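You operate a simulated robot arm through the tools that you are given. There is no shell and no other tool. Be economical: measure what you need, move in short steps, check, and stop when the job is done.

You run a simulated two-armed robot. Do the job below in one go: nothing can be reset, and whatever is moved stays where it is left.

Task
On the workbench top, fold the grey cloth in half, so that its two long edges meet.

The check looks at the end state, three seconds after you hand in, the way a careful person would. Anything else that was tipped, shoved, dropped, spilled or broken makes it a failure. Flat cloth is picked up by pressing the open fingertips on it (5 to 10 N) and closing them slowly along it; thin cloth reads only 2 to 8 mm in the jaws.

Robot
Two 7-joint arms with two-finger parallel grippers on one trunk, on a base that drives. Base frame: it is fixed to the floor where the robot stands at the start and does not move with it; the origin is under the middle of the robot, x ahead of it, y to its left, z up; the surface under the hand at the start is at about z = 0.8. Lengths are in m, angles in rad, forces in N, time in s.
The left shoulder is at the start at [0.07, 0.177, 1.07], the right one opposite. With the tool pointing down near the work surface each hand reaches from about 0.3 to 0.74 m from the robot's upright axis, wherever it stands, measured 20 degrees to its own side. Places, roughly: workbench top [0.5, 0.2, 0.8]. Payload 3.43 kg a hand.
Tool frame (each hand has its own): the origin (TCP) lies between the finger pads and is the grasp point; the fingertips stand 0.03 m ahead of it; z points along the fingers, y is the line along which they close. The gripper opens to 0.094 m. The fingers are 0.028 m wide and 0.01 m thick; the gripper's body (0.05 by 0.096 m) begins 0.055 m behind the TCP.
Orientation is told as [roll, pitch, yaw] about the base's x, y, z axes, in that order, counted from this pose: with the fingers straight down and closing along the base's y, the tool's x points along the base's -x, its y along +y and its z along -z.

Tools
- The arms move only by the tool play_rows. It takes "left_deltas", "right_deltas" or both (then of equal length, played together; a hand with none holds still); each is a list that holds one entry, the list of rows, each a list of 6 numbers: the shift along the tool's x, y, z in m, then the turn, a rotation vector about the tool's x, y, z in rad. In form: [[[dx, dy, dz, rx, ry, rz], ...]]. A call has 1 to 8 rows; each row shifts and turns the commanded pose from where the row before left it, along the tool's axes as they then stand. "left_fingers" and "right_fingers" are, for a hand that has rows, the opening, from 0 (shut) to 1 (fully open), set as the call begins (left out, the last holds). Rows are played at 5 a second. More than 0.05 m and 0.15 rad between two rows, or a gripper value outside its range, and nothing of the call is played. A pose out of reach is approached as far as the arm can. The call stops where the force on the tool passes 40 N (or 10 N more than at its start, if that is more) or the arm is blocked; 0.2 s more then pass. Each finger travels about 0.153 m/s and halts on what it meets, pressing with about 21 N; the grip force reading is that of the motor and also rises with nothing between the fingers. The clock runs only during rows and for 0.2 s after the last one: add rows that do not move to give the fingers time. The reply holds the time, the measured pose of the TCP, the force on the tool along the base axes, the opening and the grip force, in the units named above and with some noise, with the torque about the TCP (base axes, N m) and any sound that the robot's microphone picked up.
- Cameras (640 x 400 px; columns grow to the right, rows downward): "scene" is now at [0.1237, 0.0372, 1.3792]; the picture's right is [0.42, -0.91, 0.00], its down [-0.73, -0.33, -0.59] and it looks along [0.54, 0.25, -0.81] (base axes); focal length 242 px, centre (320, 200). "left" rides on the left gripper at [0.076, -0.014, -0.102] in its tool frame; the picture's right is [0.18, 0.98, 0.00], its down [-0.75, 0.14, -0.64] and it looks along [-0.63, 0.12, 0.77] (tool axes); focal length 243 px, centre (320, 200). "right" rides on the right gripper at [0.076, 0.014, -0.102] in its tool frame; the picture's right is [-0.18, 0.98, 0.00], its down [-0.75, -0.14, -0.64] and it looks along [-0.63, -0.12, 0.77] (tool axes); focal length 243 px, centre (320, 200). There is no depth. A picture from a camera that has moved, and an enlarged one, comes with that camera's place and axes in the base frame and with its lens. The place of the scene camera against the robot may be out by one fixed shift of up to 0.025 m in any direction.
- get_image(camera): a new picture of that camera. No time passes.
- move_column(by): slides the trunk up (or, below 0, down) by that many m; the arms and the scene camera ride with it, the base frame stays. It gives what a move gives, with no picture.
- base_move(legs): drives the robot by 1 to 6 legs, each [ahead, turn to the left] in m and rad, along the robot's own axes; the way and the turn of a leg run together, so that a leg with both is an arc; at most 1.5 m and 3.142 rad a leg. The arms and the cameras ride along, it lands a little off, and it stops where it bumps. It gives what a move gives.
- turn_head(pan, tilt): turns the head with the scene camera to pan (to the left, within 1.501 rad either way) and tilt (down, from -0.506 to 1.204), counted from straight ahead of the robot. It gives what a move gives.
- inspect(camera, box): a new picture of the part [left, top, right, bottom] of that camera's present view, enlarged. No time passes.
- finish_job(): hands the job in; it is judged then, once.

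Work in short steps. Places have to be worked out from the pictures, the camera data and where the tool is seen: move nearer, look again, correct. Check each grasp and each placing, and mend what went wrong. You have 120 turns and 100 pictures in all, those below and enlarged ones among them. Open the grippers and draw the arms clear of the work before you hand the job in, unless the task says otherwise; then end with one line.

The tools are called after "Call:" as name(argument=value, ...) on one line, values as JSON. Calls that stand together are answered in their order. play_rows: Moves the arms, as the interface text tells. Its arguments: {"type":"object","properties":{"left_deltas":{"type":"array","items":{"type":"array","items":{"type":"array","items":{"type":"number"}}}},"left_fingers":{"type":"number"},"right_deltas":{"type":"array","items":{"type":"array","items":{"type":"array","items":{"type":"number"}}}},"right_fingers":{"type":"number"}},"required":[]} The other tools are called the same way: move_column (by) slides the trunk up or down; base_move (legs) drives the base; turn_head (pan, tilt) turns the head that bears the scene camera; get_image (camera) takes a picture; inspect (camera, box) takes an enlarged picture of a part of a camera's view; finish_job () hands the job in.

At the start:

```text
clock: 0.0
left_tcp_pos: [0.4199, 0.4115, 1.0382]
left_ee_rot: [0.0, -0.001, -0.002]
left_wrist_force: [-0.2, 0.0, 0.4]
left_ft_torque: [0.01, 0.02, 0.02]
left_gripper_width: 0.0939
left_finger_force: 0.1
right_tcp_pos: [0.3567, -0.0272, 0.9901]
right_ee_rot: [0.0, -0.002, 0.002]
right_wrist_force: [-0.1, 0.5, 0.0]
right_ft_torque: [-0.02, 0.0, 0.0]
right_gripper_width: 0.0939
right_finger_force: 0.1
trunk travel left (down, up): [-0.65, 0.19]
robot x, y, heading: [0.0018, 0.0003, 0.002]
head pan, tilt: [0.428, 0.937]
```

scene: 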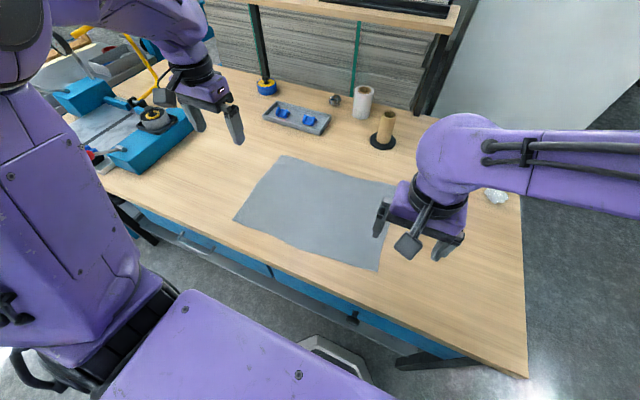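
right: 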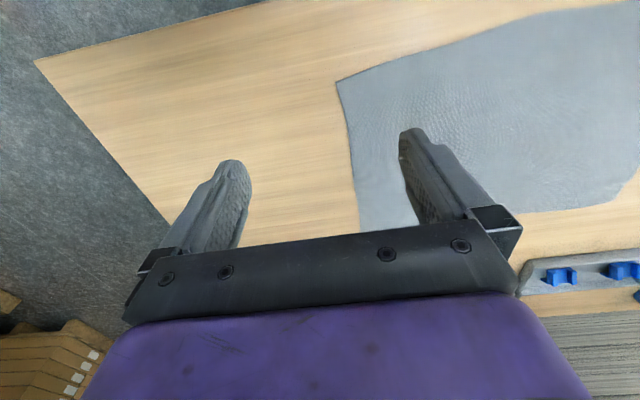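
left: 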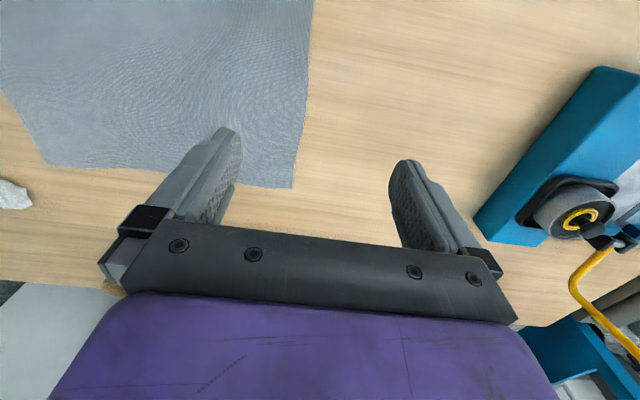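

The cloth lies at about x 0.35–0.64, y 0.0–0.41, with its long edges along y. I turn the base left so that both hands reach all the corners.

Call:
base_move(legs=[[0, 0.33]])

Call:
turn_head(pan=0.05, tilt=0.95)

Call:
get_image(camera="scene")

Call:
get_image(camera="right")

Call:
get_image(camera="left")

```text
clock: 1.4
left_tcp_pos: [0.2638, 0.5259, 1.0383]
left_ee_rot: [-0.001, 0.0, 0.33]
left_wrist_force: [0.3, -0.9, 0.0]
left_ft_torque: [0.0, -0.01, 0.03]
left_gripper_width: 0.094
left_finger_force: 0.0
right_tcp_pos: [0.3464, 0.0908, 0.991]
right_ee_rot: [0.0, 0.0, 0.335]
right_wrist_force: [-0.3, -0.5, 1.0]
right_ft_torque: [0.0, 0.03, -0.03]
right_gripper_width: 0.094
right_finger_force: 0.0
trunk travel left (down, up): [-0.65, 0.19]
robot x, y, heading: [0.0021, 0.0002, 0.326]
head pan, tilt: [0.428, 0.937]
```

```text
clock: 2.3
left_tcp_pos: [0.2643, 0.5262, 1.0387]
left_ee_rot: [0.0, 0.0, 0.33]
left_wrist_force: [0.2, -1.4, 1.2]
left_ft_torque: [0.0, -0.04, -0.03]
left_gripper_width: 0.0944
left_finger_force: 0.0
right_tcp_pos: [0.3464, 0.0907, 0.9908]
right_ee_rot: [-0.001, 0.0, 0.332]
right_wrist_force: [0.6, 0.6, 0.6]
right_ft_torque: [0.0, -0.01, 0.0]
right_gripper_width: 0.0939
right_finger_force: 0.1
trunk travel left (down, up): [-0.65, 0.19]
robot x, y, heading: [-0.0004, 0.0017, 0.336]
head pan, tilt: [0.051, 0.949]
```

```text
96 pictures are left
camera scene: at [0.1217, 0.05, 1.3783], right [0.37, -0.93, 0.0], down [-0.75, -0.3, -0.58], along [0.54, 0.22, -0.81], focal length 242 px, centre (320, 200)
```

scene: 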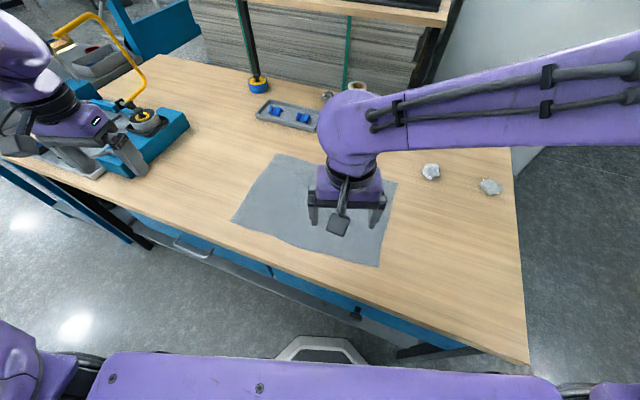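

```text
95 pictures are left
camera right: at [0.2693, 0.0793, 1.0938], right [-0.15, 0.99, 0.0], down [0.76, 0.11, 0.64], along [0.64, 0.1, -0.77], focal length 243 px, centre (320, 200)
```

right: 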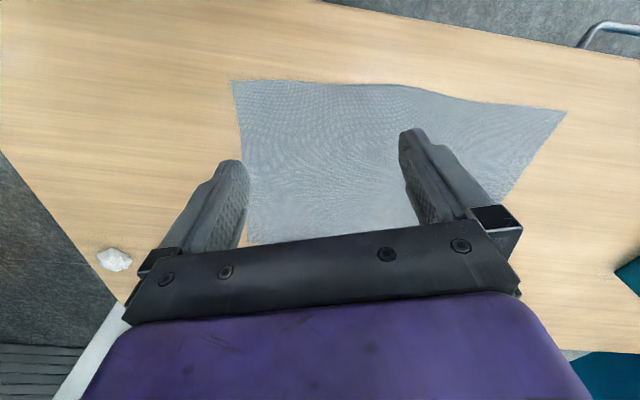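

```text
94 pictures are left
camera left: at [0.1961, 0.487, 1.1417], right [-0.49, 0.87, 0.0], down [0.67, 0.38, 0.64], along [0.56, 0.32, -0.77], focal length 243 px, centre (320, 200)
```

left: 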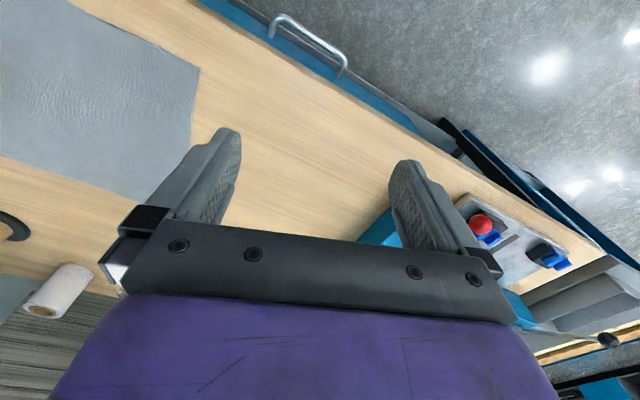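

Hand cameras put the near corners at about (0.333, 0.392) and (0.356, -0.008); correcting the scene camera for its shift of about (0.017, 0.01) puts the far corners at about (0.618, 0.411) and (0.641, 0.003). I'll fold the far edge to the near one, so I square the hands to the cloth and bring them high toward the far corners.

Call:
play_rows(left_deltas=[[[0, 0, 0, 0, 0, 0.137], [0, 0, 0, 0, 0, 0.137], [-0.0415, -0.02125, 0.011, 0, 0, 0], [-0.0415, -0.02125, 0.011, 0, 0, 0], [-0.0415, -0.02125, 0.011, 0, 0, 0], [-0.0415, -0.02125, 0.011, 0, 0, 0], [-0.0415, -0.02125, 0.011, 0, 0, 0], [-0.0415, -0.02125, 0.011, 0, 0, 0]]], right_deltas=[[[0, 0, 0, 0, 0, 0.137], [0, 0, 0, 0, 0, 0.137], [-0.0347, -0.0084, 0.0051, 0, 0, 0], [-0.0347, -0.0084, 0.0051, 0, 0, 0], [-0.0347, -0.0084, 0.0051, 0, 0, 0], [-0.0347, -0.0084, 0.0051, 0, 0, 0], [-0.0347, -0.0084, 0.0051, 0, 0, 0], [-0.0347, -0.0084, 0.0051, 0, 0, 0]]], left_fingers=0.55, right_fingers=0.55)

Call:
get_image(camera="left")

Call:
get_image(camera="right")

```text
clock: 4.1
left_tcp_pos: [0.524, 0.4124, 0.9705]
left_ee_rot: [0.001, 0.003, 0.06]
left_wrist_force: [0.3, -0.1, 0.4]
left_ft_torque: [-0.01, 0.04, 0.0]
left_gripper_width: 0.0518
left_finger_force: 0.1
right_tcp_pos: [0.5612, 0.0522, 0.9582]
right_ee_rot: [0.002, 0.004, 0.059]
right_wrist_force: [0.1, 0.2, 0.3]
right_ft_torque: [-0.03, 0.01, 0.0]
right_gripper_width: 0.0518
right_finger_force: 0.1
trunk travel left (down, up): [-0.65, 0.19]
robot x, y, heading: [-0.0012, 0.001, 0.331]
head pan, tilt: [0.051, 0.949]
```

```text
93 pictures are left
camera left: at [0.4479, 0.3936, 1.0724], right [-0.24, 0.97, 0.0], down [0.75, 0.19, 0.64], along [0.62, 0.16, -0.77], focal length 243 px, centre (320, 200)
```

left: 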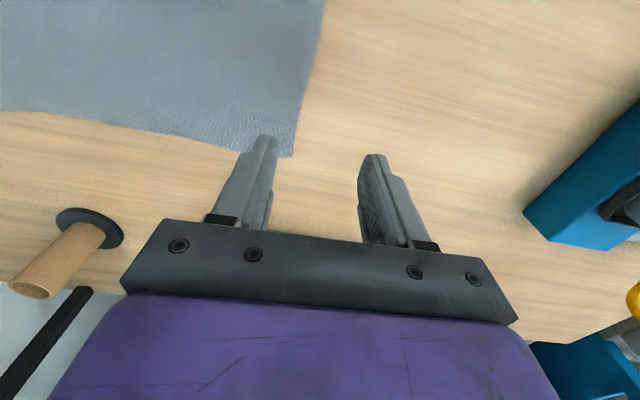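

```text
92 pictures are left
camera right: at [0.4834, 0.0623, 1.0615], right [0.13, 0.99, 0.0], down [0.76, -0.1, 0.64], along [0.63, -0.08, -0.77], focal length 243 px, centre (320, 200)
```

right: 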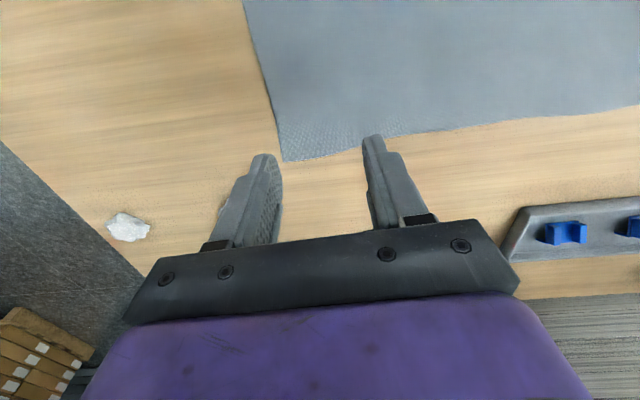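

The refined far edge runs from (0.630, 0.003) to (0.607, 0.399). I place the hands 12 mm inside that edge, about 35 mm in from the corners, with tips at about 0.84.

Call:
play_rows(left_deltas=[[[-0.0175, -0.0128, 0.025, 0, 0, 0], [-0.0175, -0.0128, 0.025, 0, 0, 0], [-0.0175, -0.0128, 0.025, 0, 0, 0], [-0.0175, -0.0128, 0.025, 0, 0, 0], [0, 0, 0, 0, 0, 0]]], right_deltas=[[[-0.0135, -0.0045, 0.022, 0, 0, 0], [-0.0135, -0.0045, 0.022, 0, 0, 0], [-0.0135, -0.0045, 0.022, 0, 0, 0], [-0.0135, -0.0045, 0.022, 0, 0, 0], [0, 0, 0, 0, 0, 0]]])

Call:
get_image(camera="left")

Call:
get_image(camera="right")

```text
clock: 5.3
left_tcp_pos: [0.5928, 0.3663, 0.8732]
left_ee_rot: [0.0, -0.002, 0.061]
left_wrist_force: [0.6, 0.0, 0.4]
left_ft_torque: [0.01, -0.01, -0.03]
left_gripper_width: 0.0518
left_finger_force: 0.0
right_tcp_pos: [0.6115, 0.0379, 0.8725]
right_ee_rot: [0.0, 0.0, 0.058]
right_wrist_force: [-1.0, -0.1, -0.4]
right_ft_torque: [-0.05, 0.0, -0.03]
right_gripper_width: 0.0516
right_finger_force: 0.2
trunk travel left (down, up): [-0.65, 0.19]
robot x, y, heading: [0.0036, 0.0017, 0.33]
head pan, tilt: [0.051, 0.949]
```

```text
91 pictures are left
camera left: at [0.5167, 0.3474, 0.9763], right [-0.24, 0.97, 0.0], down [0.74, 0.18, 0.64], along [0.62, 0.16, -0.77], focal length 243 px, centre (320, 200)
```

left: 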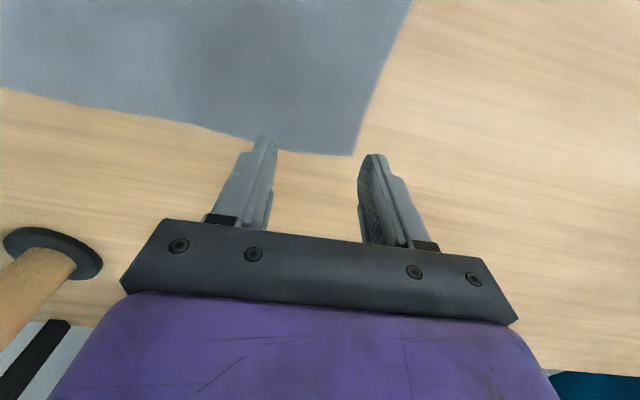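

```text
90 pictures are left
camera right: at [0.5332, 0.0473, 0.9757], right [0.13, 0.99, 0.0], down [0.76, -0.1, 0.64], along [0.64, -0.08, -0.77], focal length 243 px, centre (320, 200)
```

right: 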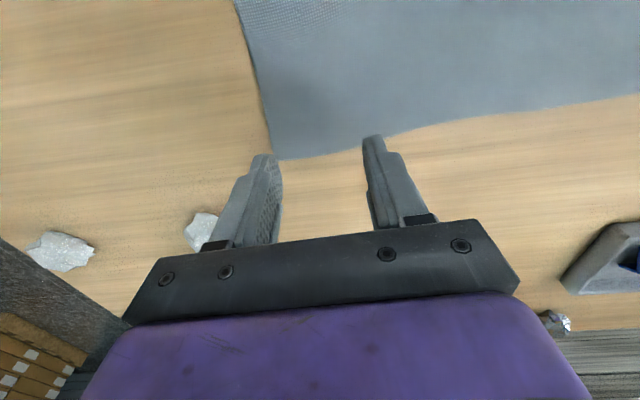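

Left corner reconfirmed at (0.607, 0.399), right at (0.631, 0.0); both hands are 16 mm inside the edge. I go out 6 mm and descend to just above the cloth.

Call:
play_rows(left_deltas=[[[-0.003, 0, 0.012, 0, 0, 0], [-0.003, 0, 0.012, 0, 0, 0], [0, 0, 0.012, 0, 0, 0], [0, 0, 0, 0, 0, 0]]], right_deltas=[[[-0.004, 0, 0.012, 0, 0, 0], [-0.003, 0, 0.012, 0, 0, 0], [0, 0, 0.012, 0, 0, 0], [0, 0, 0, 0, 0, 0]]])

Call:
get_image(camera="left")

Call:
get_image(camera="right")

```text
clock: 6.3
left_tcp_pos: [0.5983, 0.3654, 0.8377]
left_ee_rot: [0.0, 0.0, 0.058]
left_wrist_force: [0.3, 0.5, 0.2]
left_ft_torque: [0.0, -0.02, -0.03]
left_gripper_width: 0.0516
left_finger_force: 0.1
right_tcp_pos: [0.619, 0.038, 0.8374]
right_ee_rot: [0.001, 0.0, 0.059]
right_wrist_force: [-0.2, 0.3, 0.1]
right_ft_torque: [0.04, -0.02, -0.01]
right_gripper_width: 0.0518
right_finger_force: 0.0
trunk travel left (down, up): [-0.65, 0.19]
robot x, y, heading: [0.0033, 0.0019, 0.336]
head pan, tilt: [0.051, 0.949]
```

```text
89 pictures are left
camera left: at [0.523, 0.3468, 0.9396], right [-0.24, 0.97, 0.0], down [0.74, 0.18, 0.64], along [0.62, 0.15, -0.77], focal length 243 px, centre (320, 200)
```

left: 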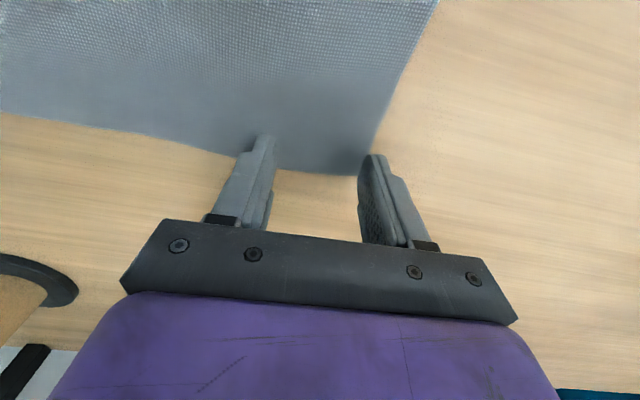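

```text
88 pictures are left
camera right: at [0.5416, 0.0483, 0.9398], right [0.13, 0.99, 0.0], down [0.76, -0.1, 0.64], along [0.64, -0.08, -0.77], focal length 243 px, centre (320, 200)
```

right: 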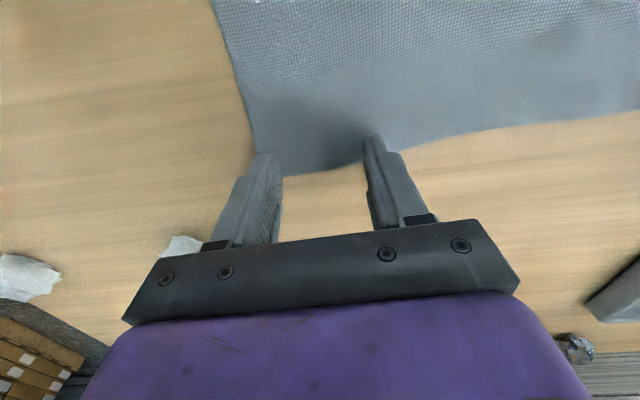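

The outer fingers are almost at the corners, so I move each hand 8 mm inward and narrow the opening to about 33 mm, then lower 5 mm.

Call:
play_rows(left_deltas=[[[0, -0.008, 0, 0, 0, 0], [0, 0, 0.003, 0, 0, 0], [0, 0, 0.002, 0, 0, 0], [0, 0, 0, 0, 0, 0]]], right_deltas=[[[0, 0.008, 0, 0, 0, 0], [0, 0, 0.003, 0, 0, 0], [0, 0, 0.002, 0, 0, 0], [0, 0, 0, 0, 0, 0]]], left_fingers=0.35, right_fingers=0.35)

```text
clock: 7.3
left_tcp_pos: [0.5985, 0.3584, 0.8318]
left_ee_rot: [0.002, -0.001, 0.057]
left_wrist_force: [0.0, -0.3, 0.8]
left_ft_torque: [0.01, 0.0, -0.02]
left_gripper_width: 0.0325
left_finger_force: 0.0
right_tcp_pos: [0.619, 0.0459, 0.8314]
right_ee_rot: [0.001, 0.001, 0.059]
right_wrist_force: [-0.5, 0.3, 2.0]
right_ft_torque: [-0.01, -0.05, -0.03]
right_gripper_width: 0.0328
right_finger_force: 0.1
trunk travel left (down, up): [-0.65, 0.19]
robot x, y, heading: [-0.0047, -0.0032, 0.329]
head pan, tilt: [0.051, 0.949]
```

The right hand reads about 2 N, so it is just touching. I lower both in 1 mm steps.

Call:
play_rows(left_deltas=[[[0, 0, 0.001, 0, 0, 0], [0, 0, 0.001, 0, 0, 0], [0, 0, 0, 0, 0, 0]]], right_deltas=[[[0, 0, 0.001, 0, 0, 0], [0, 0, 0, 0, 0, 0], [0, 0, 0, 0, 0, 0]]])

```text
clock: 8.1
left_tcp_pos: [0.5979, 0.3581, 0.8306]
left_ee_rot: [0.001, -0.002, 0.058]
left_wrist_force: [1.4, 0.1, 7.1]
left_ft_torque: [0.02, -0.04, 0.0]
left_gripper_width: 0.0326
left_finger_force: 0.1
right_tcp_pos: [0.6178, 0.0458, 0.8312]
right_ee_rot: [0.002, -0.002, 0.061]
right_wrist_force: [1.7, 0.5, 5.3]
right_ft_torque: [0.0, -0.08, -0.02]
right_gripper_width: 0.0327
right_finger_force: 0.1
trunk travel left (down, up): [-0.65, 0.19]
robot x, y, heading: [0.0025, -0.0032, 0.329]
head pan, tilt: [0.051, 0.949]
```

Both press at 5–7 N. I close slowly in stages.

Call:
play_rows(left_deltas=[[[0, 0, 0, 0, 0, 0]]], right_deltas=[[[0, 0, 0.0005, 0, 0, 0]]], left_fingers=0.25, right_fingers=0.25)

Call:
play_rows(left_deltas=[[[0, 0, 0, 0, 0, 0]]], right_deltas=[[[0, 0, 0, 0, 0, 0]]], left_fingers=0.16, right_fingers=0.16)

Call:
get_image(camera="left")

Call:
get_image(camera="right")

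```text
clock: 8.5
left_tcp_pos: [0.5972, 0.3567, 0.8309]
left_ee_rot: [0.0, -0.002, 0.057]
left_wrist_force: [1.6, -1.0, 7.6]
left_ft_torque: [0.0, -0.06, 0.0]
left_gripper_width: 0.0234
left_finger_force: 0.0
right_tcp_pos: [0.6183, 0.0461, 0.8322]
right_ee_rot: [0.002, -0.001, 0.058]
right_wrist_force: [0.1, 1.0, 7.1]
right_ft_torque: [0.02, -0.01, 0.0]
right_gripper_width: 0.0235
right_finger_force: 0.0
trunk travel left (down, up): [-0.65, 0.19]
robot x, y, heading: [0.0017, 0.0012, 0.332]
head pan, tilt: [0.051, 0.949]
```

```text
clock: 8.9
left_tcp_pos: [0.5956, 0.3573, 0.8309]
left_ee_rot: [0.001, -0.002, 0.057]
left_wrist_force: [0.4, -1.6, 7.5]
left_ft_torque: [-0.02, -0.04, 0.0]
left_gripper_width: 0.0145
left_finger_force: 0.0
right_tcp_pos: [0.6178, 0.0468, 0.832]
right_ee_rot: [0.002, -0.002, 0.059]
right_wrist_force: [0.2, 1.7, 7.9]
right_ft_torque: [0.01, -0.04, 0.02]
right_gripper_width: 0.0151
right_finger_force: 0.1
trunk travel left (down, up): [-0.65, 0.19]
robot x, y, heading: [0.0029, 0.0003, 0.328]
head pan, tilt: [0.051, 0.949]
```

```text
87 pictures are left
camera left: at [0.5216, 0.3386, 0.9337], right [-0.24, 0.97, 0.0], down [0.74, 0.18, 0.64], along [0.62, 0.15, -0.77], focal length 243 px, centre (320, 200)
```

left: 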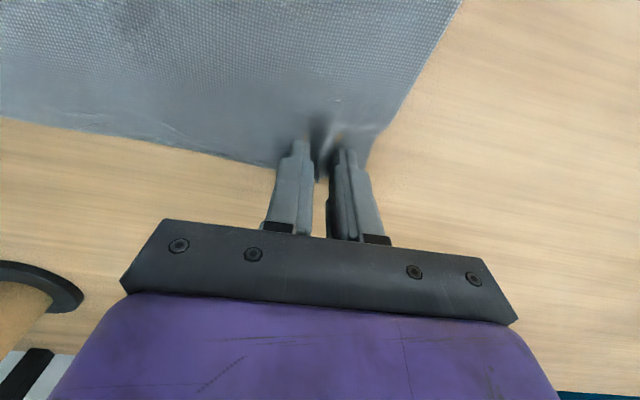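

```text
86 pictures are left
camera right: at [0.54, 0.0564, 0.9344], right [0.13, 0.99, 0.0], down [0.76, -0.1, 0.64], along [0.64, -0.08, -0.77], focal length 243 px, centre (320, 200)
```

right: 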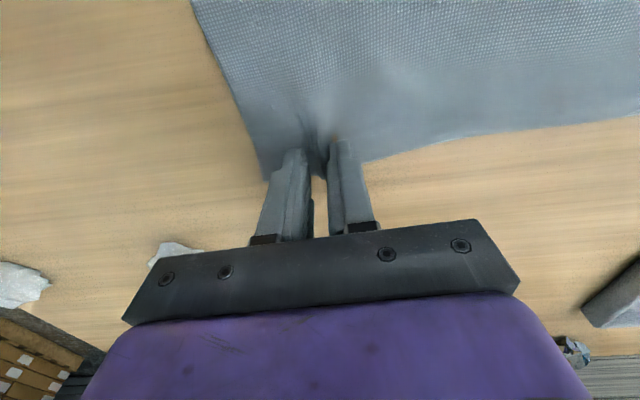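

A ridge is forming between the fingers of both hands. I close fully.

Call:
play_rows(left_deltas=[[[0, 0, 0, 0, 0, 0]]], right_deltas=[[[0, 0, 0, 0, 0, 0]]], left_fingers=0.08, right_fingers=0.08)

Call:
play_rows(left_deltas=[[[0, 0, 0, 0, 0, 0], [0, 0, 0, 0, 0, 0], [0, 0, 0, 0, 0, 0]]], right_deltas=[[[0, 0, 0, 0, 0, 0], [0, 0, 0, 0, 0, 0], [0, 0, 0, 0, 0, 0]]], left_fingers=0.0, right_fingers=0.0)

Call:
play_rows(left_deltas=[[[0, 0, -0.015, 0, 0, 0], [0, 0, -0.015, 0, 0, 0], [0, 0, 0, 0, 0, 0]]], right_deltas=[[[0, 0, -0.015, 0, 0, 0], [0, 0, -0.015, 0, 0, 0], [0, 0, 0, 0, 0, 0]]])

Call:
get_image(camera="left")

Call:
get_image(camera="right")

```text
clock: 9.3
left_tcp_pos: [0.5971, 0.3576, 0.8309]
left_ee_rot: [0.001, -0.001, 0.057]
left_wrist_force: [0.2, -3.5, 8.2]
left_ft_torque: [-0.08, -0.04, 0.02]
left_gripper_width: 0.0088
left_finger_force: 1.6
right_tcp_pos: [0.6173, 0.0474, 0.832]
right_ee_rot: [0.003, -0.001, 0.06]
right_wrist_force: [-1.1, 3.1, 7.6]
right_ft_torque: [0.04, -0.03, -0.01]
right_gripper_width: 0.0088
right_finger_force: 2.8
trunk travel left (down, up): [-0.65, 0.19]
robot x, y, heading: [0.0041, 0.0009, 0.332]
head pan, tilt: [0.051, 0.949]
```

```text
clock: 10.1
left_tcp_pos: [0.598, 0.3574, 0.831]
left_ee_rot: [-0.001, -0.004, 0.057]
left_wrist_force: [0.5, -12.5, 8.7]
left_ft_torque: [-0.4, -0.05, 0.02]
left_gripper_width: 0.0025
left_finger_force: 21.2
right_tcp_pos: [0.6171, 0.0463, 0.8317]
right_ee_rot: [0.0, -0.002, 0.058]
right_wrist_force: [-0.8, 12.1, 6.0]
right_ft_torque: [0.43, 0.01, -0.1]
right_gripper_width: 0.0024
right_finger_force: 21.4
trunk travel left (down, up): [-0.65, 0.19]
robot x, y, heading: [0.0042, -0.0044, 0.334]
head pan, tilt: [0.051, 0.949]
```

```text
clock: 10.9
left_tcp_pos: [0.5984, 0.3587, 0.8594]
left_ee_rot: [-0.002, 0.001, 0.055]
left_wrist_force: [0.3, -13.5, 0.4]
left_ft_torque: [-0.44, -0.04, 0.06]
left_gripper_width: 0.0027
left_finger_force: 21.2
right_tcp_pos: [0.6186, 0.0467, 0.8588]
right_ee_rot: [-0.001, 0.001, 0.059]
right_wrist_force: [0.6, 13.6, -0.4]
right_ft_torque: [0.39, 0.05, -0.12]
right_gripper_width: 0.0025
right_finger_force: 20.9
trunk travel left (down, up): [-0.65, 0.19]
robot x, y, heading: [0.0009, 0.0031, 0.328]
head pan, tilt: [0.051, 0.949]
```

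```text
85 pictures are left
camera left: at [0.5232, 0.34, 0.9614], right [-0.24, 0.97, 0.0], down [0.74, 0.19, 0.64], along [0.62, 0.15, -0.77], focal length 243 px, centre (320, 200)
```

left: 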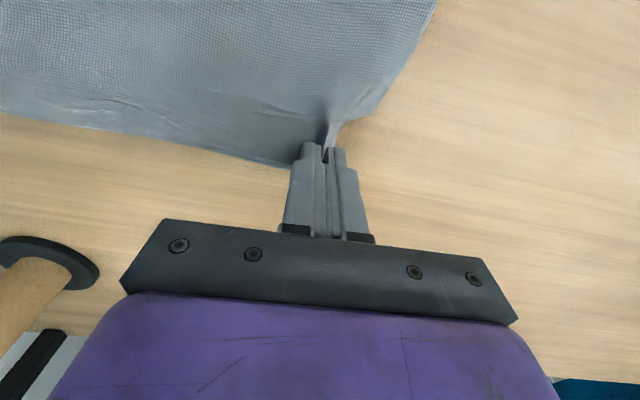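

```text
84 pictures are left
camera right: at [0.5411, 0.0571, 0.9618], right [0.13, 0.99, 0.0], down [0.76, -0.1, 0.64], along [0.64, -0.08, -0.77], focal length 243 px, centre (320, 200)
```

right: 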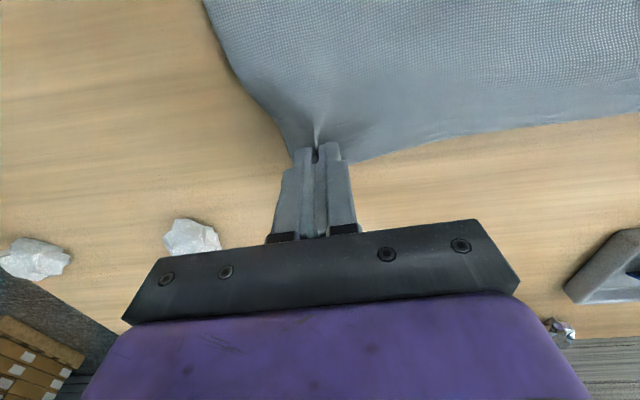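

Both grips hold (2.5 mm in the jaws), with about 13 N of tension between the hands. I ease each hand 5 mm inward and carry the edge up to the midpoint of the arc.

Call:
play_rows(left_deltas=[[[0.008, -0.003, -0.015, 0, 0, 0], [0.009, -0.002, -0.015, 0, 0, 0], [0.022, 0, -0.024, 0, 0, 0], [0.025, 0, -0.018, 0, 0, 0], [0.032, 0, -0.01, 0, 0, 0], [0.0315, 0, -0.005, 0, 0, 0], [0, 0, 0, 0, 0, 0]]], right_deltas=[[[0.008, 0.003, -0.015, 0, 0, 0], [0.009, 0.002, -0.015, 0, 0, 0], [0.022, 0, -0.024, 0, 0, 0], [0.025, 0, -0.018, 0, 0, 0], [0.032, 0, -0.01, 0, 0, 0], [0.0315, 0, -0.005, 0, 0, 0], [0, 0, 0, 0, 0, 0]]])

Call:
get_image(camera="left")

Call:
get_image(camera="right")

Call:
get_image(camera="scene")

```text
clock: 12.5
left_tcp_pos: [0.4736, 0.3452, 0.9434]
left_ee_rot: [-0.001, 0.001, 0.058]
left_wrist_force: [1.0, -1.0, 0.0]
left_ft_torque: [-0.09, 0.04, 0.0]
left_gripper_width: 0.0024
left_finger_force: 21.6
right_tcp_pos: [0.4942, 0.0428, 0.9442]
right_ee_rot: [0.002, 0.002, 0.059]
right_wrist_force: [0.1, 2.0, -1.1]
right_ft_torque: [0.08, 0.01, -0.02]
right_gripper_width: 0.0026
right_finger_force: 20.8
trunk travel left (down, up): [-0.65, 0.19]
robot x, y, heading: [0.0011, 0.0012, 0.331]
head pan, tilt: [0.051, 0.949]
```

```text
83 pictures are left
camera left: at [0.3988, 0.3261, 1.0466], right [-0.24, 0.97, 0.0], down [0.75, 0.18, 0.64], along [0.62, 0.15, -0.77], focal length 243 px, centre (320, 200)
```

left: 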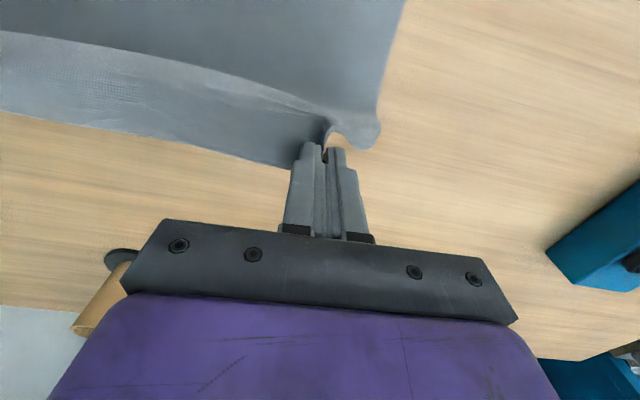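

```text
82 pictures are left
camera right: at [0.4159, 0.0533, 1.0476], right [0.13, 0.99, 0.0], down [0.76, -0.1, 0.64], along [0.64, -0.08, -0.77], focal length 243 px, centre (320, 200)
```

right: 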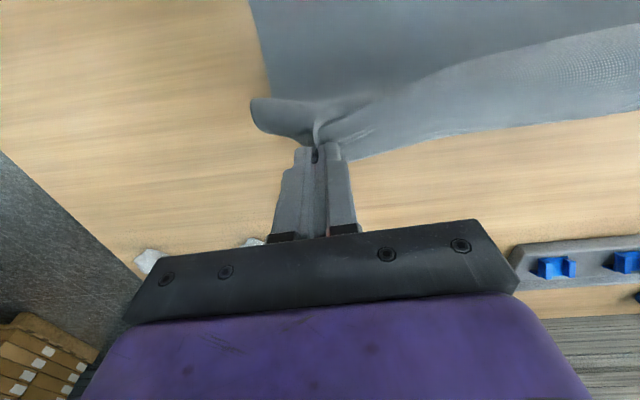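

```text
81 pictures are left
camera scene: at [0.124, 0.0503, 1.378], right [0.37, -0.93, 0.0], down [-0.76, -0.3, -0.58], along [0.54, 0.22, -0.81], focal length 242 px, centre (320, 200)
```

scene: 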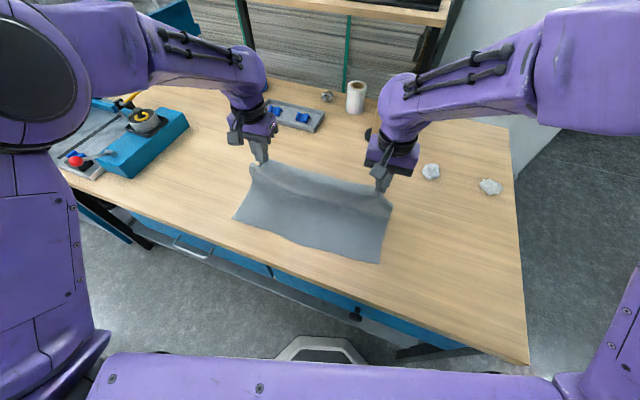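

Midpoint reached cleanly with the lower half lying still. I continue the arc down toward the near edge.

Call:
play_rows(left_deltas=[[[0.033, 0, 0.006, 0, 0, 0], [0.03, 0, 0.009, 0, 0, 0], [0.02, 0, 0.015, 0, 0, 0], [0.015, 0, 0.016, 0, 0, 0], [0, 0, 0, 0, 0, 0]]], right_deltas=[[[0.033, 0, 0.006, 0, 0, 0], [0.03, 0, 0.009, 0, 0, 0], [0.02, 0, 0.015, 0, 0, 0], [0.015, 0, 0.016, 0, 0, 0], [0, 0, 0, 0, 0, 0]]])

Call:
get_image(camera="left")

Call:
get_image(camera="right")

Call:
get_image(camera="scene")

```text
clock: 13.7
left_tcp_pos: [0.3732, 0.3409, 0.9017]
left_ee_rot: [0.002, -0.001, 0.059]
left_wrist_force: [0.1, -3.3, -0.7]
left_ft_torque: [-0.08, 0.0, 0.01]
left_gripper_width: 0.0023
left_finger_force: 21.2
right_tcp_pos: [0.3939, 0.0375, 0.8997]
right_ee_rot: [0.002, 0.0, 0.058]
right_wrist_force: [-0.7, 2.3, 0.5]
right_ft_torque: [0.09, 0.01, -0.02]
right_gripper_width: 0.0024
right_finger_force: 21.2
trunk travel left (down, up): [-0.65, 0.19]
robot x, y, heading: [0.0028, -0.0031, 0.331]
head pan, tilt: [0.051, 0.949]
```

```text
80 pictures are left
camera left: at [0.2983, 0.3212, 1.0039], right [-0.24, 0.97, 0.0], down [0.74, 0.18, 0.64], along [0.62, 0.15, -0.77], focal length 243 px, centre (320, 200)
```

left: 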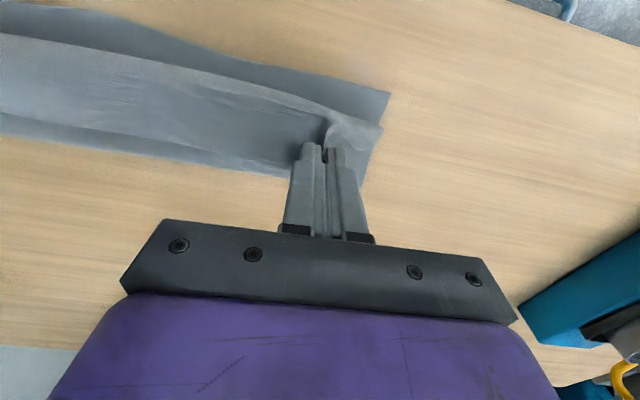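

```text
79 pictures are left
camera right: at [0.3172, 0.0474, 1.0026], right [0.13, 0.99, 0.0], down [0.76, -0.1, 0.64], along [0.64, -0.08, -0.77], focal length 243 px, centre (320, 200)
```

right: 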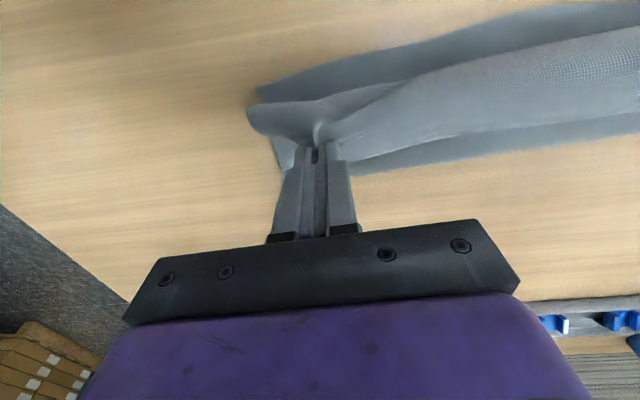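

```text
78 pictures are left
camera scene: at [0.1223, 0.0498, 1.3782], right [0.37, -0.93, 0.0], down [-0.75, -0.3, -0.58], along [0.54, 0.22, -0.81], focal length 242 px, centre (320, 200)
```

scene: 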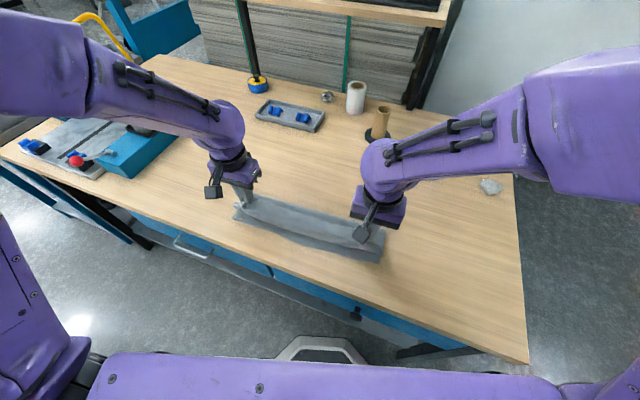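

The lower near edge now appears at about (0.341, 0.389) to (0.372, -0.011), so the lower half slid about 1 cm forward. I aim the pinches 10 mm inside that line and lower to just above the table.

Call:
play_rows(left_deltas=[[[0.009, 0.002, 0.018, 0, 0, 0], [0.006, 0.002, 0.018, 0, 0, 0], [0.003, 0, 0.018, 0, 0, 0], [0, 0, 0, 0, 0, 0]]], right_deltas=[[[0.008, -0.001, 0.018, 0, 0, 0], [0.005, -0.001, 0.018, 0, 0, 0], [0.003, 0, 0.018, 0, 0, 0], [0, 0, 0, 0, 0, 0]]])

Call:
get_image(camera="left")

Call:
get_image(camera="right")

Call:
inspect(camera="scene", box=[200, 150, 420, 290])

```text
clock: 14.7
left_tcp_pos: [0.355, 0.343, 0.8476]
left_ee_rot: [0.0, -0.001, 0.057]
left_wrist_force: [0.6, -9.1, 0.0]
left_ft_torque: [-0.26, -0.01, 0.05]
left_gripper_width: 0.0025
left_finger_force: 20.9
right_tcp_pos: [0.3789, 0.0338, 0.8451]
right_ee_rot: [0.002, 0.0, 0.059]
right_wrist_force: [-0.7, 9.1, 0.5]
right_ft_torque: [0.28, 0.0, -0.1]
right_gripper_width: 0.0024
right_finger_force: 21.2
trunk travel left (down, up): [-0.65, 0.19]
robot x, y, heading: [0.0, 0.0002, 0.332]
head pan, tilt: [0.051, 0.949]
```

```text
77 pictures are left
camera left: at [0.279, 0.3238, 0.9499], right [-0.24, 0.97, 0.0], down [0.74, 0.18, 0.64], along [0.62, 0.15, -0.77], focal length 243 px, centre (320, 200)
```

left: 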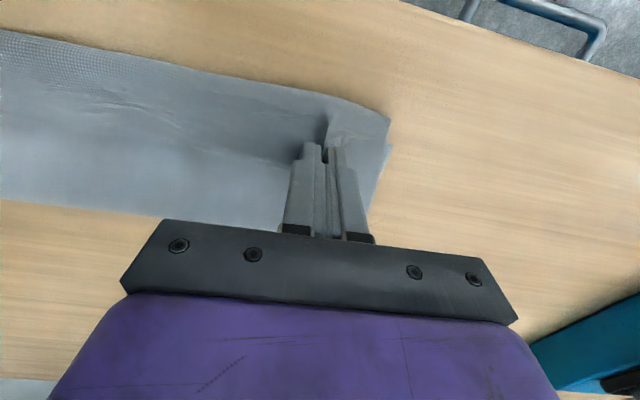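

```text
76 pictures are left
camera right: at [0.3011, 0.0442, 0.9487], right [0.13, 0.99, 0.0], down [0.76, -0.1, 0.64], along [0.64, -0.08, -0.77], focal length 243 px, centre (320, 200)
```

right: 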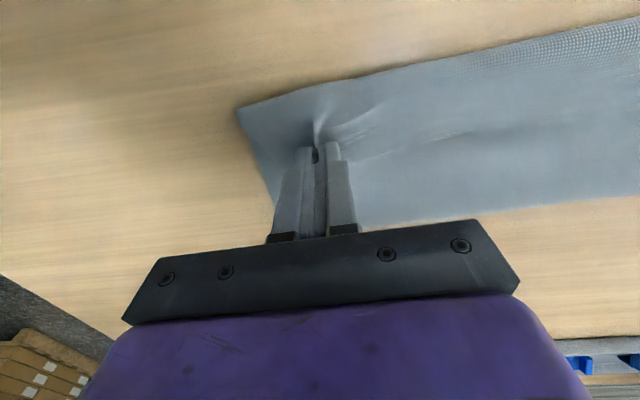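

```text
2.86 times, centred on (310, 220) of scene
camera zoom: at [0.1212, 0.0497, 1.3784], right [0.37, -0.93, 0.0], down [-0.75, -0.3, -0.58], along [0.54, 0.22, -0.81], focal length 692 px, centre (349, 143)
```

zoom: 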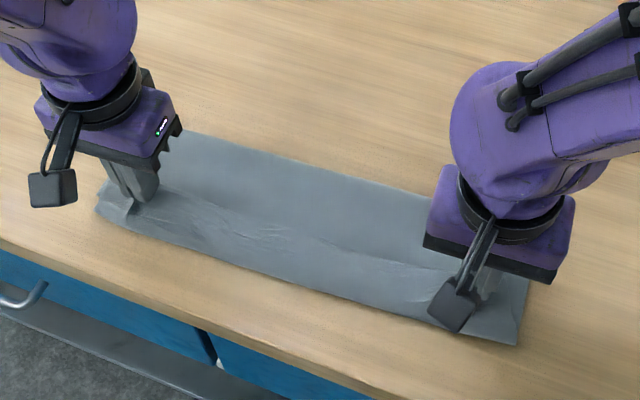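

The upper edge now covers the lower one. I zoom in to judge overshoot at both corners.

Call:
inspect(camera="left", box=[220, 60, 440, 200])

Call:
inspect(camera="right", box=[200, 60, 420, 200])

```text
2.86 times, centred on (330, 130) of left
camera zoom: at [0.279, 0.3238, 0.9499], right [-0.24, 0.97, 0.0], down [0.74, 0.18, 0.64], along [0.62, 0.15, -0.77], focal length 693 px, centre (291, 400)
```

zoom: 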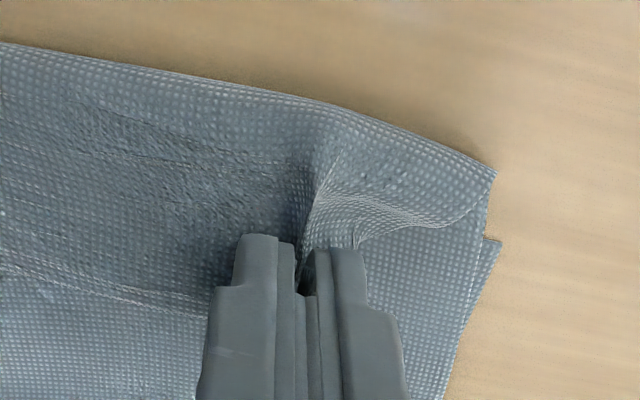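

```text
2.86 times, centred on (310, 130) of right
camera zoom: at [0.3011, 0.0442, 0.9487], right [0.13, 0.99, 0.0], down [0.76, -0.1, 0.64], along [0.64, -0.08, -0.77], focal length 693 px, centre (349, 400)
```

zoom: 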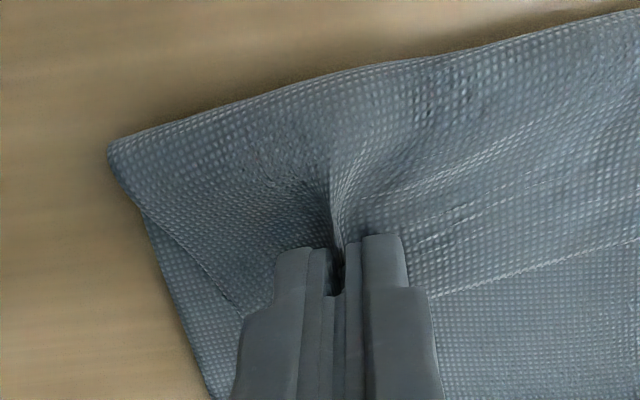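

Left: upper corner about (0.322, 0.377) against lower (0.339, 0.388); right: upper about (0.345, -0.008) over lower about (0.368, -0.01). It overshoots by about 17–20 mm, so I lift a bit, go back 17 mm left and 20 mm right, and look again.

Call:
play_rows(left_deltas=[[[0, 0, -0.012, 0, 0, 0], [-0.009, 0, -0.003, 0, 0, 0], [-0.008, 0, 0.003, 0, 0, 0], [0, 0, 0, 0, 0, 0]]], right_deltas=[[[0, 0, -0.012, 0, 0, 0], [-0.01, 0, -0.003, 0, 0, 0], [-0.01, 0, 0.003, 0, 0, 0], [0, 0, 0, 0, 0, 0]]])

Call:
inspect(camera="left", box=[220, 60, 440, 200])

Call:
inspect(camera="right", box=[200, 60, 420, 200])

```text
clock: 15.7
left_tcp_pos: [0.3733, 0.3436, 0.8578]
left_ee_rot: [0.0, -0.001, 0.059]
left_wrist_force: [0.4, -8.6, -0.9]
left_ft_torque: [-0.27, -0.09, 0.06]
left_gripper_width: 0.0024
left_finger_force: 21.4
right_tcp_pos: [0.3978, 0.0362, 0.8586]
right_ee_rot: [0.0, -0.004, 0.06]
right_wrist_force: [-0.6, 10.0, 0.4]
right_ft_torque: [0.27, 0.03, -0.06]
right_gripper_width: 0.0024
right_finger_force: 21.0
trunk travel left (down, up): [-0.65, 0.19]
robot x, y, heading: [-0.0011, 0.0013, 0.328]
head pan, tilt: [0.051, 0.949]
```

```text
2.86 times, centred on (330, 130) of left
camera zoom: at [0.2972, 0.3251, 0.9609], right [-0.24, 0.97, 0.0], down [0.74, 0.18, 0.64], along [0.62, 0.15, -0.77], focal length 693 px, centre (291, 400)
```

zoom: 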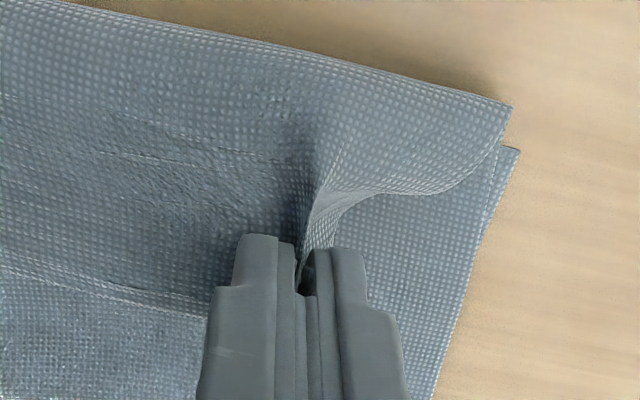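

```text
2.86 times, centred on (310, 130) of right
camera zoom: at [0.3202, 0.0459, 0.9621], right [0.13, 0.99, 0.0], down [0.76, -0.1, 0.64], along [0.64, -0.08, -0.77], focal length 693 px, centre (349, 400)
```

zoom: 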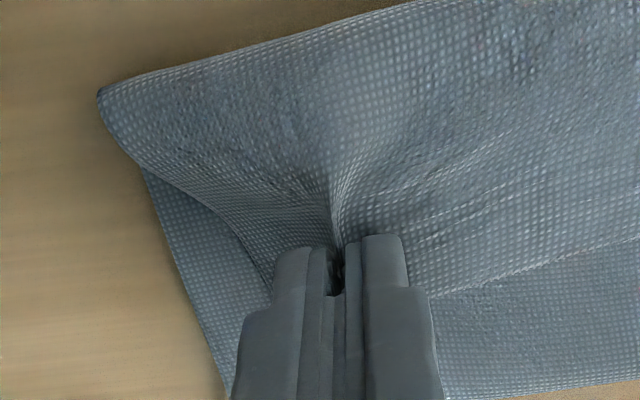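

Looking closely, the free edge still points away from the robot at the pinch, so the flap is doubled back on itself as a Z-fold. To fix it I go back up to mid-arc, then pitch both hands so the fingers point forward, the sheet hangs straight down and the edge can tip over toward me.

Call:
play_rows(left_deltas=[[[0, -0.002, -0.02, 0, 0, 0], [-0.02, -0.001, -0.02, 0, 0, 0], [-0.03, 0, -0.015, 0, 0, 0], [-0.03, 0, -0.01, 0, 0, 0], [0, 0, 0, 0, 0, 0]]], right_deltas=[[[0, 0.002, -0.02, 0, 0, 0], [-0.02, 0.001, -0.02, 0, 0, 0], [-0.03, 0, -0.015, 0, 0, 0], [-0.03, 0, -0.01, 0, 0, 0], [0, 0, 0, 0, 0, 0]]])

Call:
play_rows(left_deltas=[[[0, 0, 0, 0, -0.12, 0], [0, 0, 0, 0, -0.12, 0], [0, 0, 0, 0, -0.12, 0], [0, 0, 0, 0, -0.12, 0], [0, 0, 0, 0, 0, 0]]], right_deltas=[[[0, 0, 0, 0, -0.12, 0], [0, 0, 0, 0, -0.12, 0], [0, 0, 0, 0, -0.12, 0], [0, 0, 0, 0, -0.12, 0], [0, 0, 0, 0, 0, 0]]])

Call:
get_image(camera="scene")

Call:
get_image(camera="left")

```text
clock: 16.9
left_tcp_pos: [0.452, 0.3481, 0.9254]
left_ee_rot: [0.001, 0.0, 0.06]
left_wrist_force: [0.3, -3.8, -0.5]
left_ft_torque: [-0.09, -0.01, 0.02]
left_gripper_width: 0.0023
left_finger_force: 20.9
right_tcp_pos: [0.4763, 0.044, 0.9236]
right_ee_rot: [0.0, -0.001, 0.061]
right_wrist_force: [-0.6, 3.2, 0.2]
right_ft_torque: [0.09, -0.02, -0.05]
right_gripper_width: 0.0023
right_finger_force: 20.9
trunk travel left (down, up): [-0.65, 0.19]
robot x, y, heading: [0.001, 0.002, 0.328]
head pan, tilt: [0.051, 0.949]
```

```text
clock: 18.1
left_tcp_pos: [0.4538, 0.3462, 0.9231]
left_ee_rot: [0.001, -0.481, 0.058]
left_wrist_force: [0.2, -2.2, 0.0]
left_ft_torque: [-0.08, -0.02, -0.01]
left_gripper_width: 0.0023
left_finger_force: 21.0
right_tcp_pos: [0.4768, 0.0446, 0.9229]
right_ee_rot: [-0.002, -0.482, 0.063]
right_wrist_force: [0.1, 2.6, -0.5]
right_ft_torque: [0.09, 0.03, -0.01]
right_gripper_width: 0.0024
right_finger_force: 20.9
trunk travel left (down, up): [-0.65, 0.19]
robot x, y, heading: [0.0033, 0.0039, 0.329]
head pan, tilt: [0.051, 0.949]
```

```text
70 pictures are left
camera scene: at [0.1226, 0.0501, 1.3782], right [0.37, -0.93, 0.0], down [-0.76, -0.3, -0.58], along [0.54, 0.22, -0.81], focal length 242 px, centre (320, 200)
```

scene: 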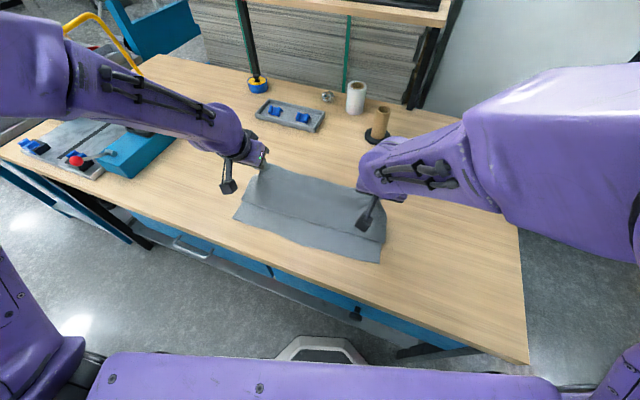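

```text
69 pictures are left
camera left: at [0.3394, 0.3256, 0.9794], right [-0.22, 0.97, -0.08], down [0.36, 0.16, 0.92], along [0.91, 0.17, -0.39], focal length 243 px, centre (320, 200)
```

left: 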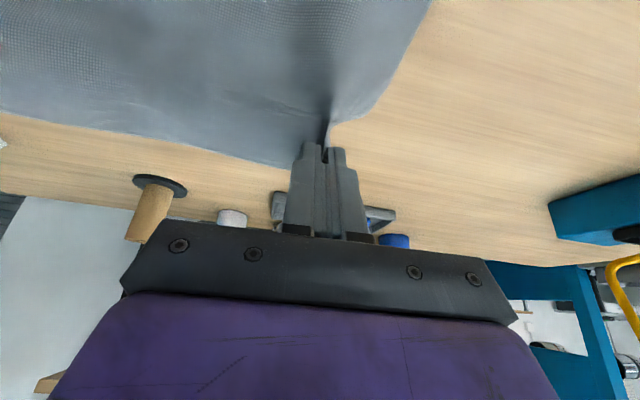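

The pitch works and the cloth follows. I continue to about 1.4 rad in two steps.

Call:
play_rows(left_deltas=[[[0, 0, 0, 0, -0.12, 0], [0, 0, 0, 0, -0.12, 0], [0, 0, 0, 0, -0.12, 0], [0, 0, 0, 0, -0.12, 0], [0, 0, 0, 0, 0, 0]]], right_deltas=[[[0, 0, 0, 0, -0.12, 0], [0, 0, 0, 0, -0.12, 0], [0, 0, 0, 0, -0.12, 0], [0, 0, 0, 0, -0.12, 0], [0, 0, 0, 0, 0, 0]]])

Call:
play_rows(left_deltas=[[[0, 0, 0, 0, -0.12, 0], [0, 0, 0, 0, -0.12, 0], [0, 0, 0, 0, -0.12, 0], [0, 0, 0, 0, -0.12, 0], [0, 0, 0, 0, 0, 0]]], right_deltas=[[[0, 0, 0, 0, -0.12, 0], [0, 0, 0, 0, -0.12, 0], [0, 0, 0, 0, -0.12, 0], [0, 0, 0, 0, -0.12, 0], [0, 0, 0, 0, 0, 0]]])

Call:
get_image(camera="scene")

Call:
get_image(camera="left")

```text
clock: 19.3
left_tcp_pos: [0.4505, 0.3447, 0.9237]
left_ee_rot: [0.005, -0.961, 0.057]
left_wrist_force: [-0.4, -0.3, 0.8]
left_ft_torque: [-0.03, -0.01, 0.01]
left_gripper_width: 0.0021
left_finger_force: 20.7
right_tcp_pos: [0.4774, 0.0456, 0.928]
right_ee_rot: [0.063, -0.951, 0.002]
right_wrist_force: [0.8, 0.1, 0.5]
right_ft_torque: [0.0, 0.04, 0.03]
right_gripper_width: 0.0023
right_finger_force: 21.8
trunk travel left (down, up): [-0.65, 0.19]
robot x, y, heading: [-0.0018, 0.0025, 0.332]
head pan, tilt: [0.051, 0.949]
```

```text
clock: 20.5
left_tcp_pos: [0.4508, 0.3479, 0.9234]
left_ee_rot: [-0.005, -1.443, 0.061]
left_wrist_force: [0.1, -1.1, -0.3]
left_ft_torque: [-0.05, 0.03, -0.03]
left_gripper_width: 0.0021
left_finger_force: 21.2
right_tcp_pos: [0.464, 0.0573, 0.9179]
right_ee_rot: [0.013, -1.089, 0.096]
right_wrist_force: [0.2, 0.4, 0.1]
right_ft_torque: [-0.05, -0.04, -0.02]
right_gripper_width: 0.0024
right_finger_force: 20.7
right hand out of reach, approached as far as the arm can: row 1, 2, 3, 4
trunk travel left (down, up): [-0.65, 0.19]
robot x, y, heading: [0.0031, -0.0006, 0.328]
head pan, tilt: [0.051, 0.949]
```

```text
68 pictures are left
camera scene: at [0.1198, 0.0507, 1.3785], right [0.37, -0.93, 0.0], down [-0.75, -0.3, -0.58], along [0.54, 0.22, -0.81], focal length 242 px, centre (320, 200)
```

scene: 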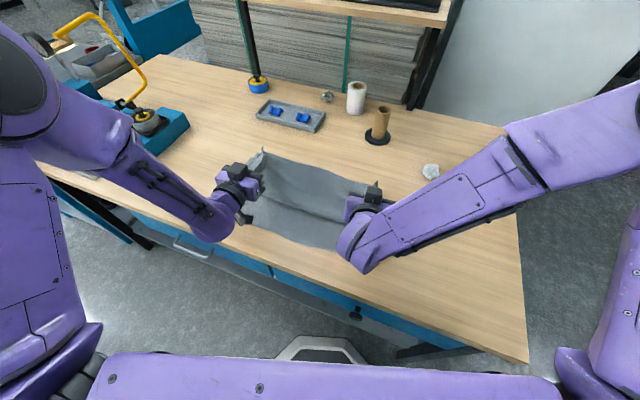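

```text
67 pictures are left
camera left: at [0.3406, 0.3256, 0.8619], right [-0.08, 0.98, -0.18], down [-0.55, 0.11, 0.83], along [0.83, 0.17, 0.53], focal length 243 px, centre (320, 200)
```

left: 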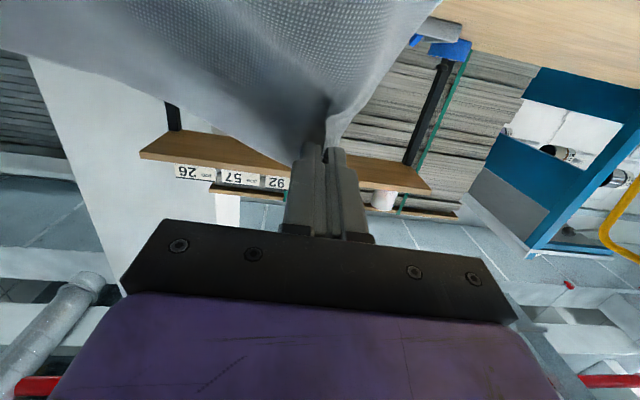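

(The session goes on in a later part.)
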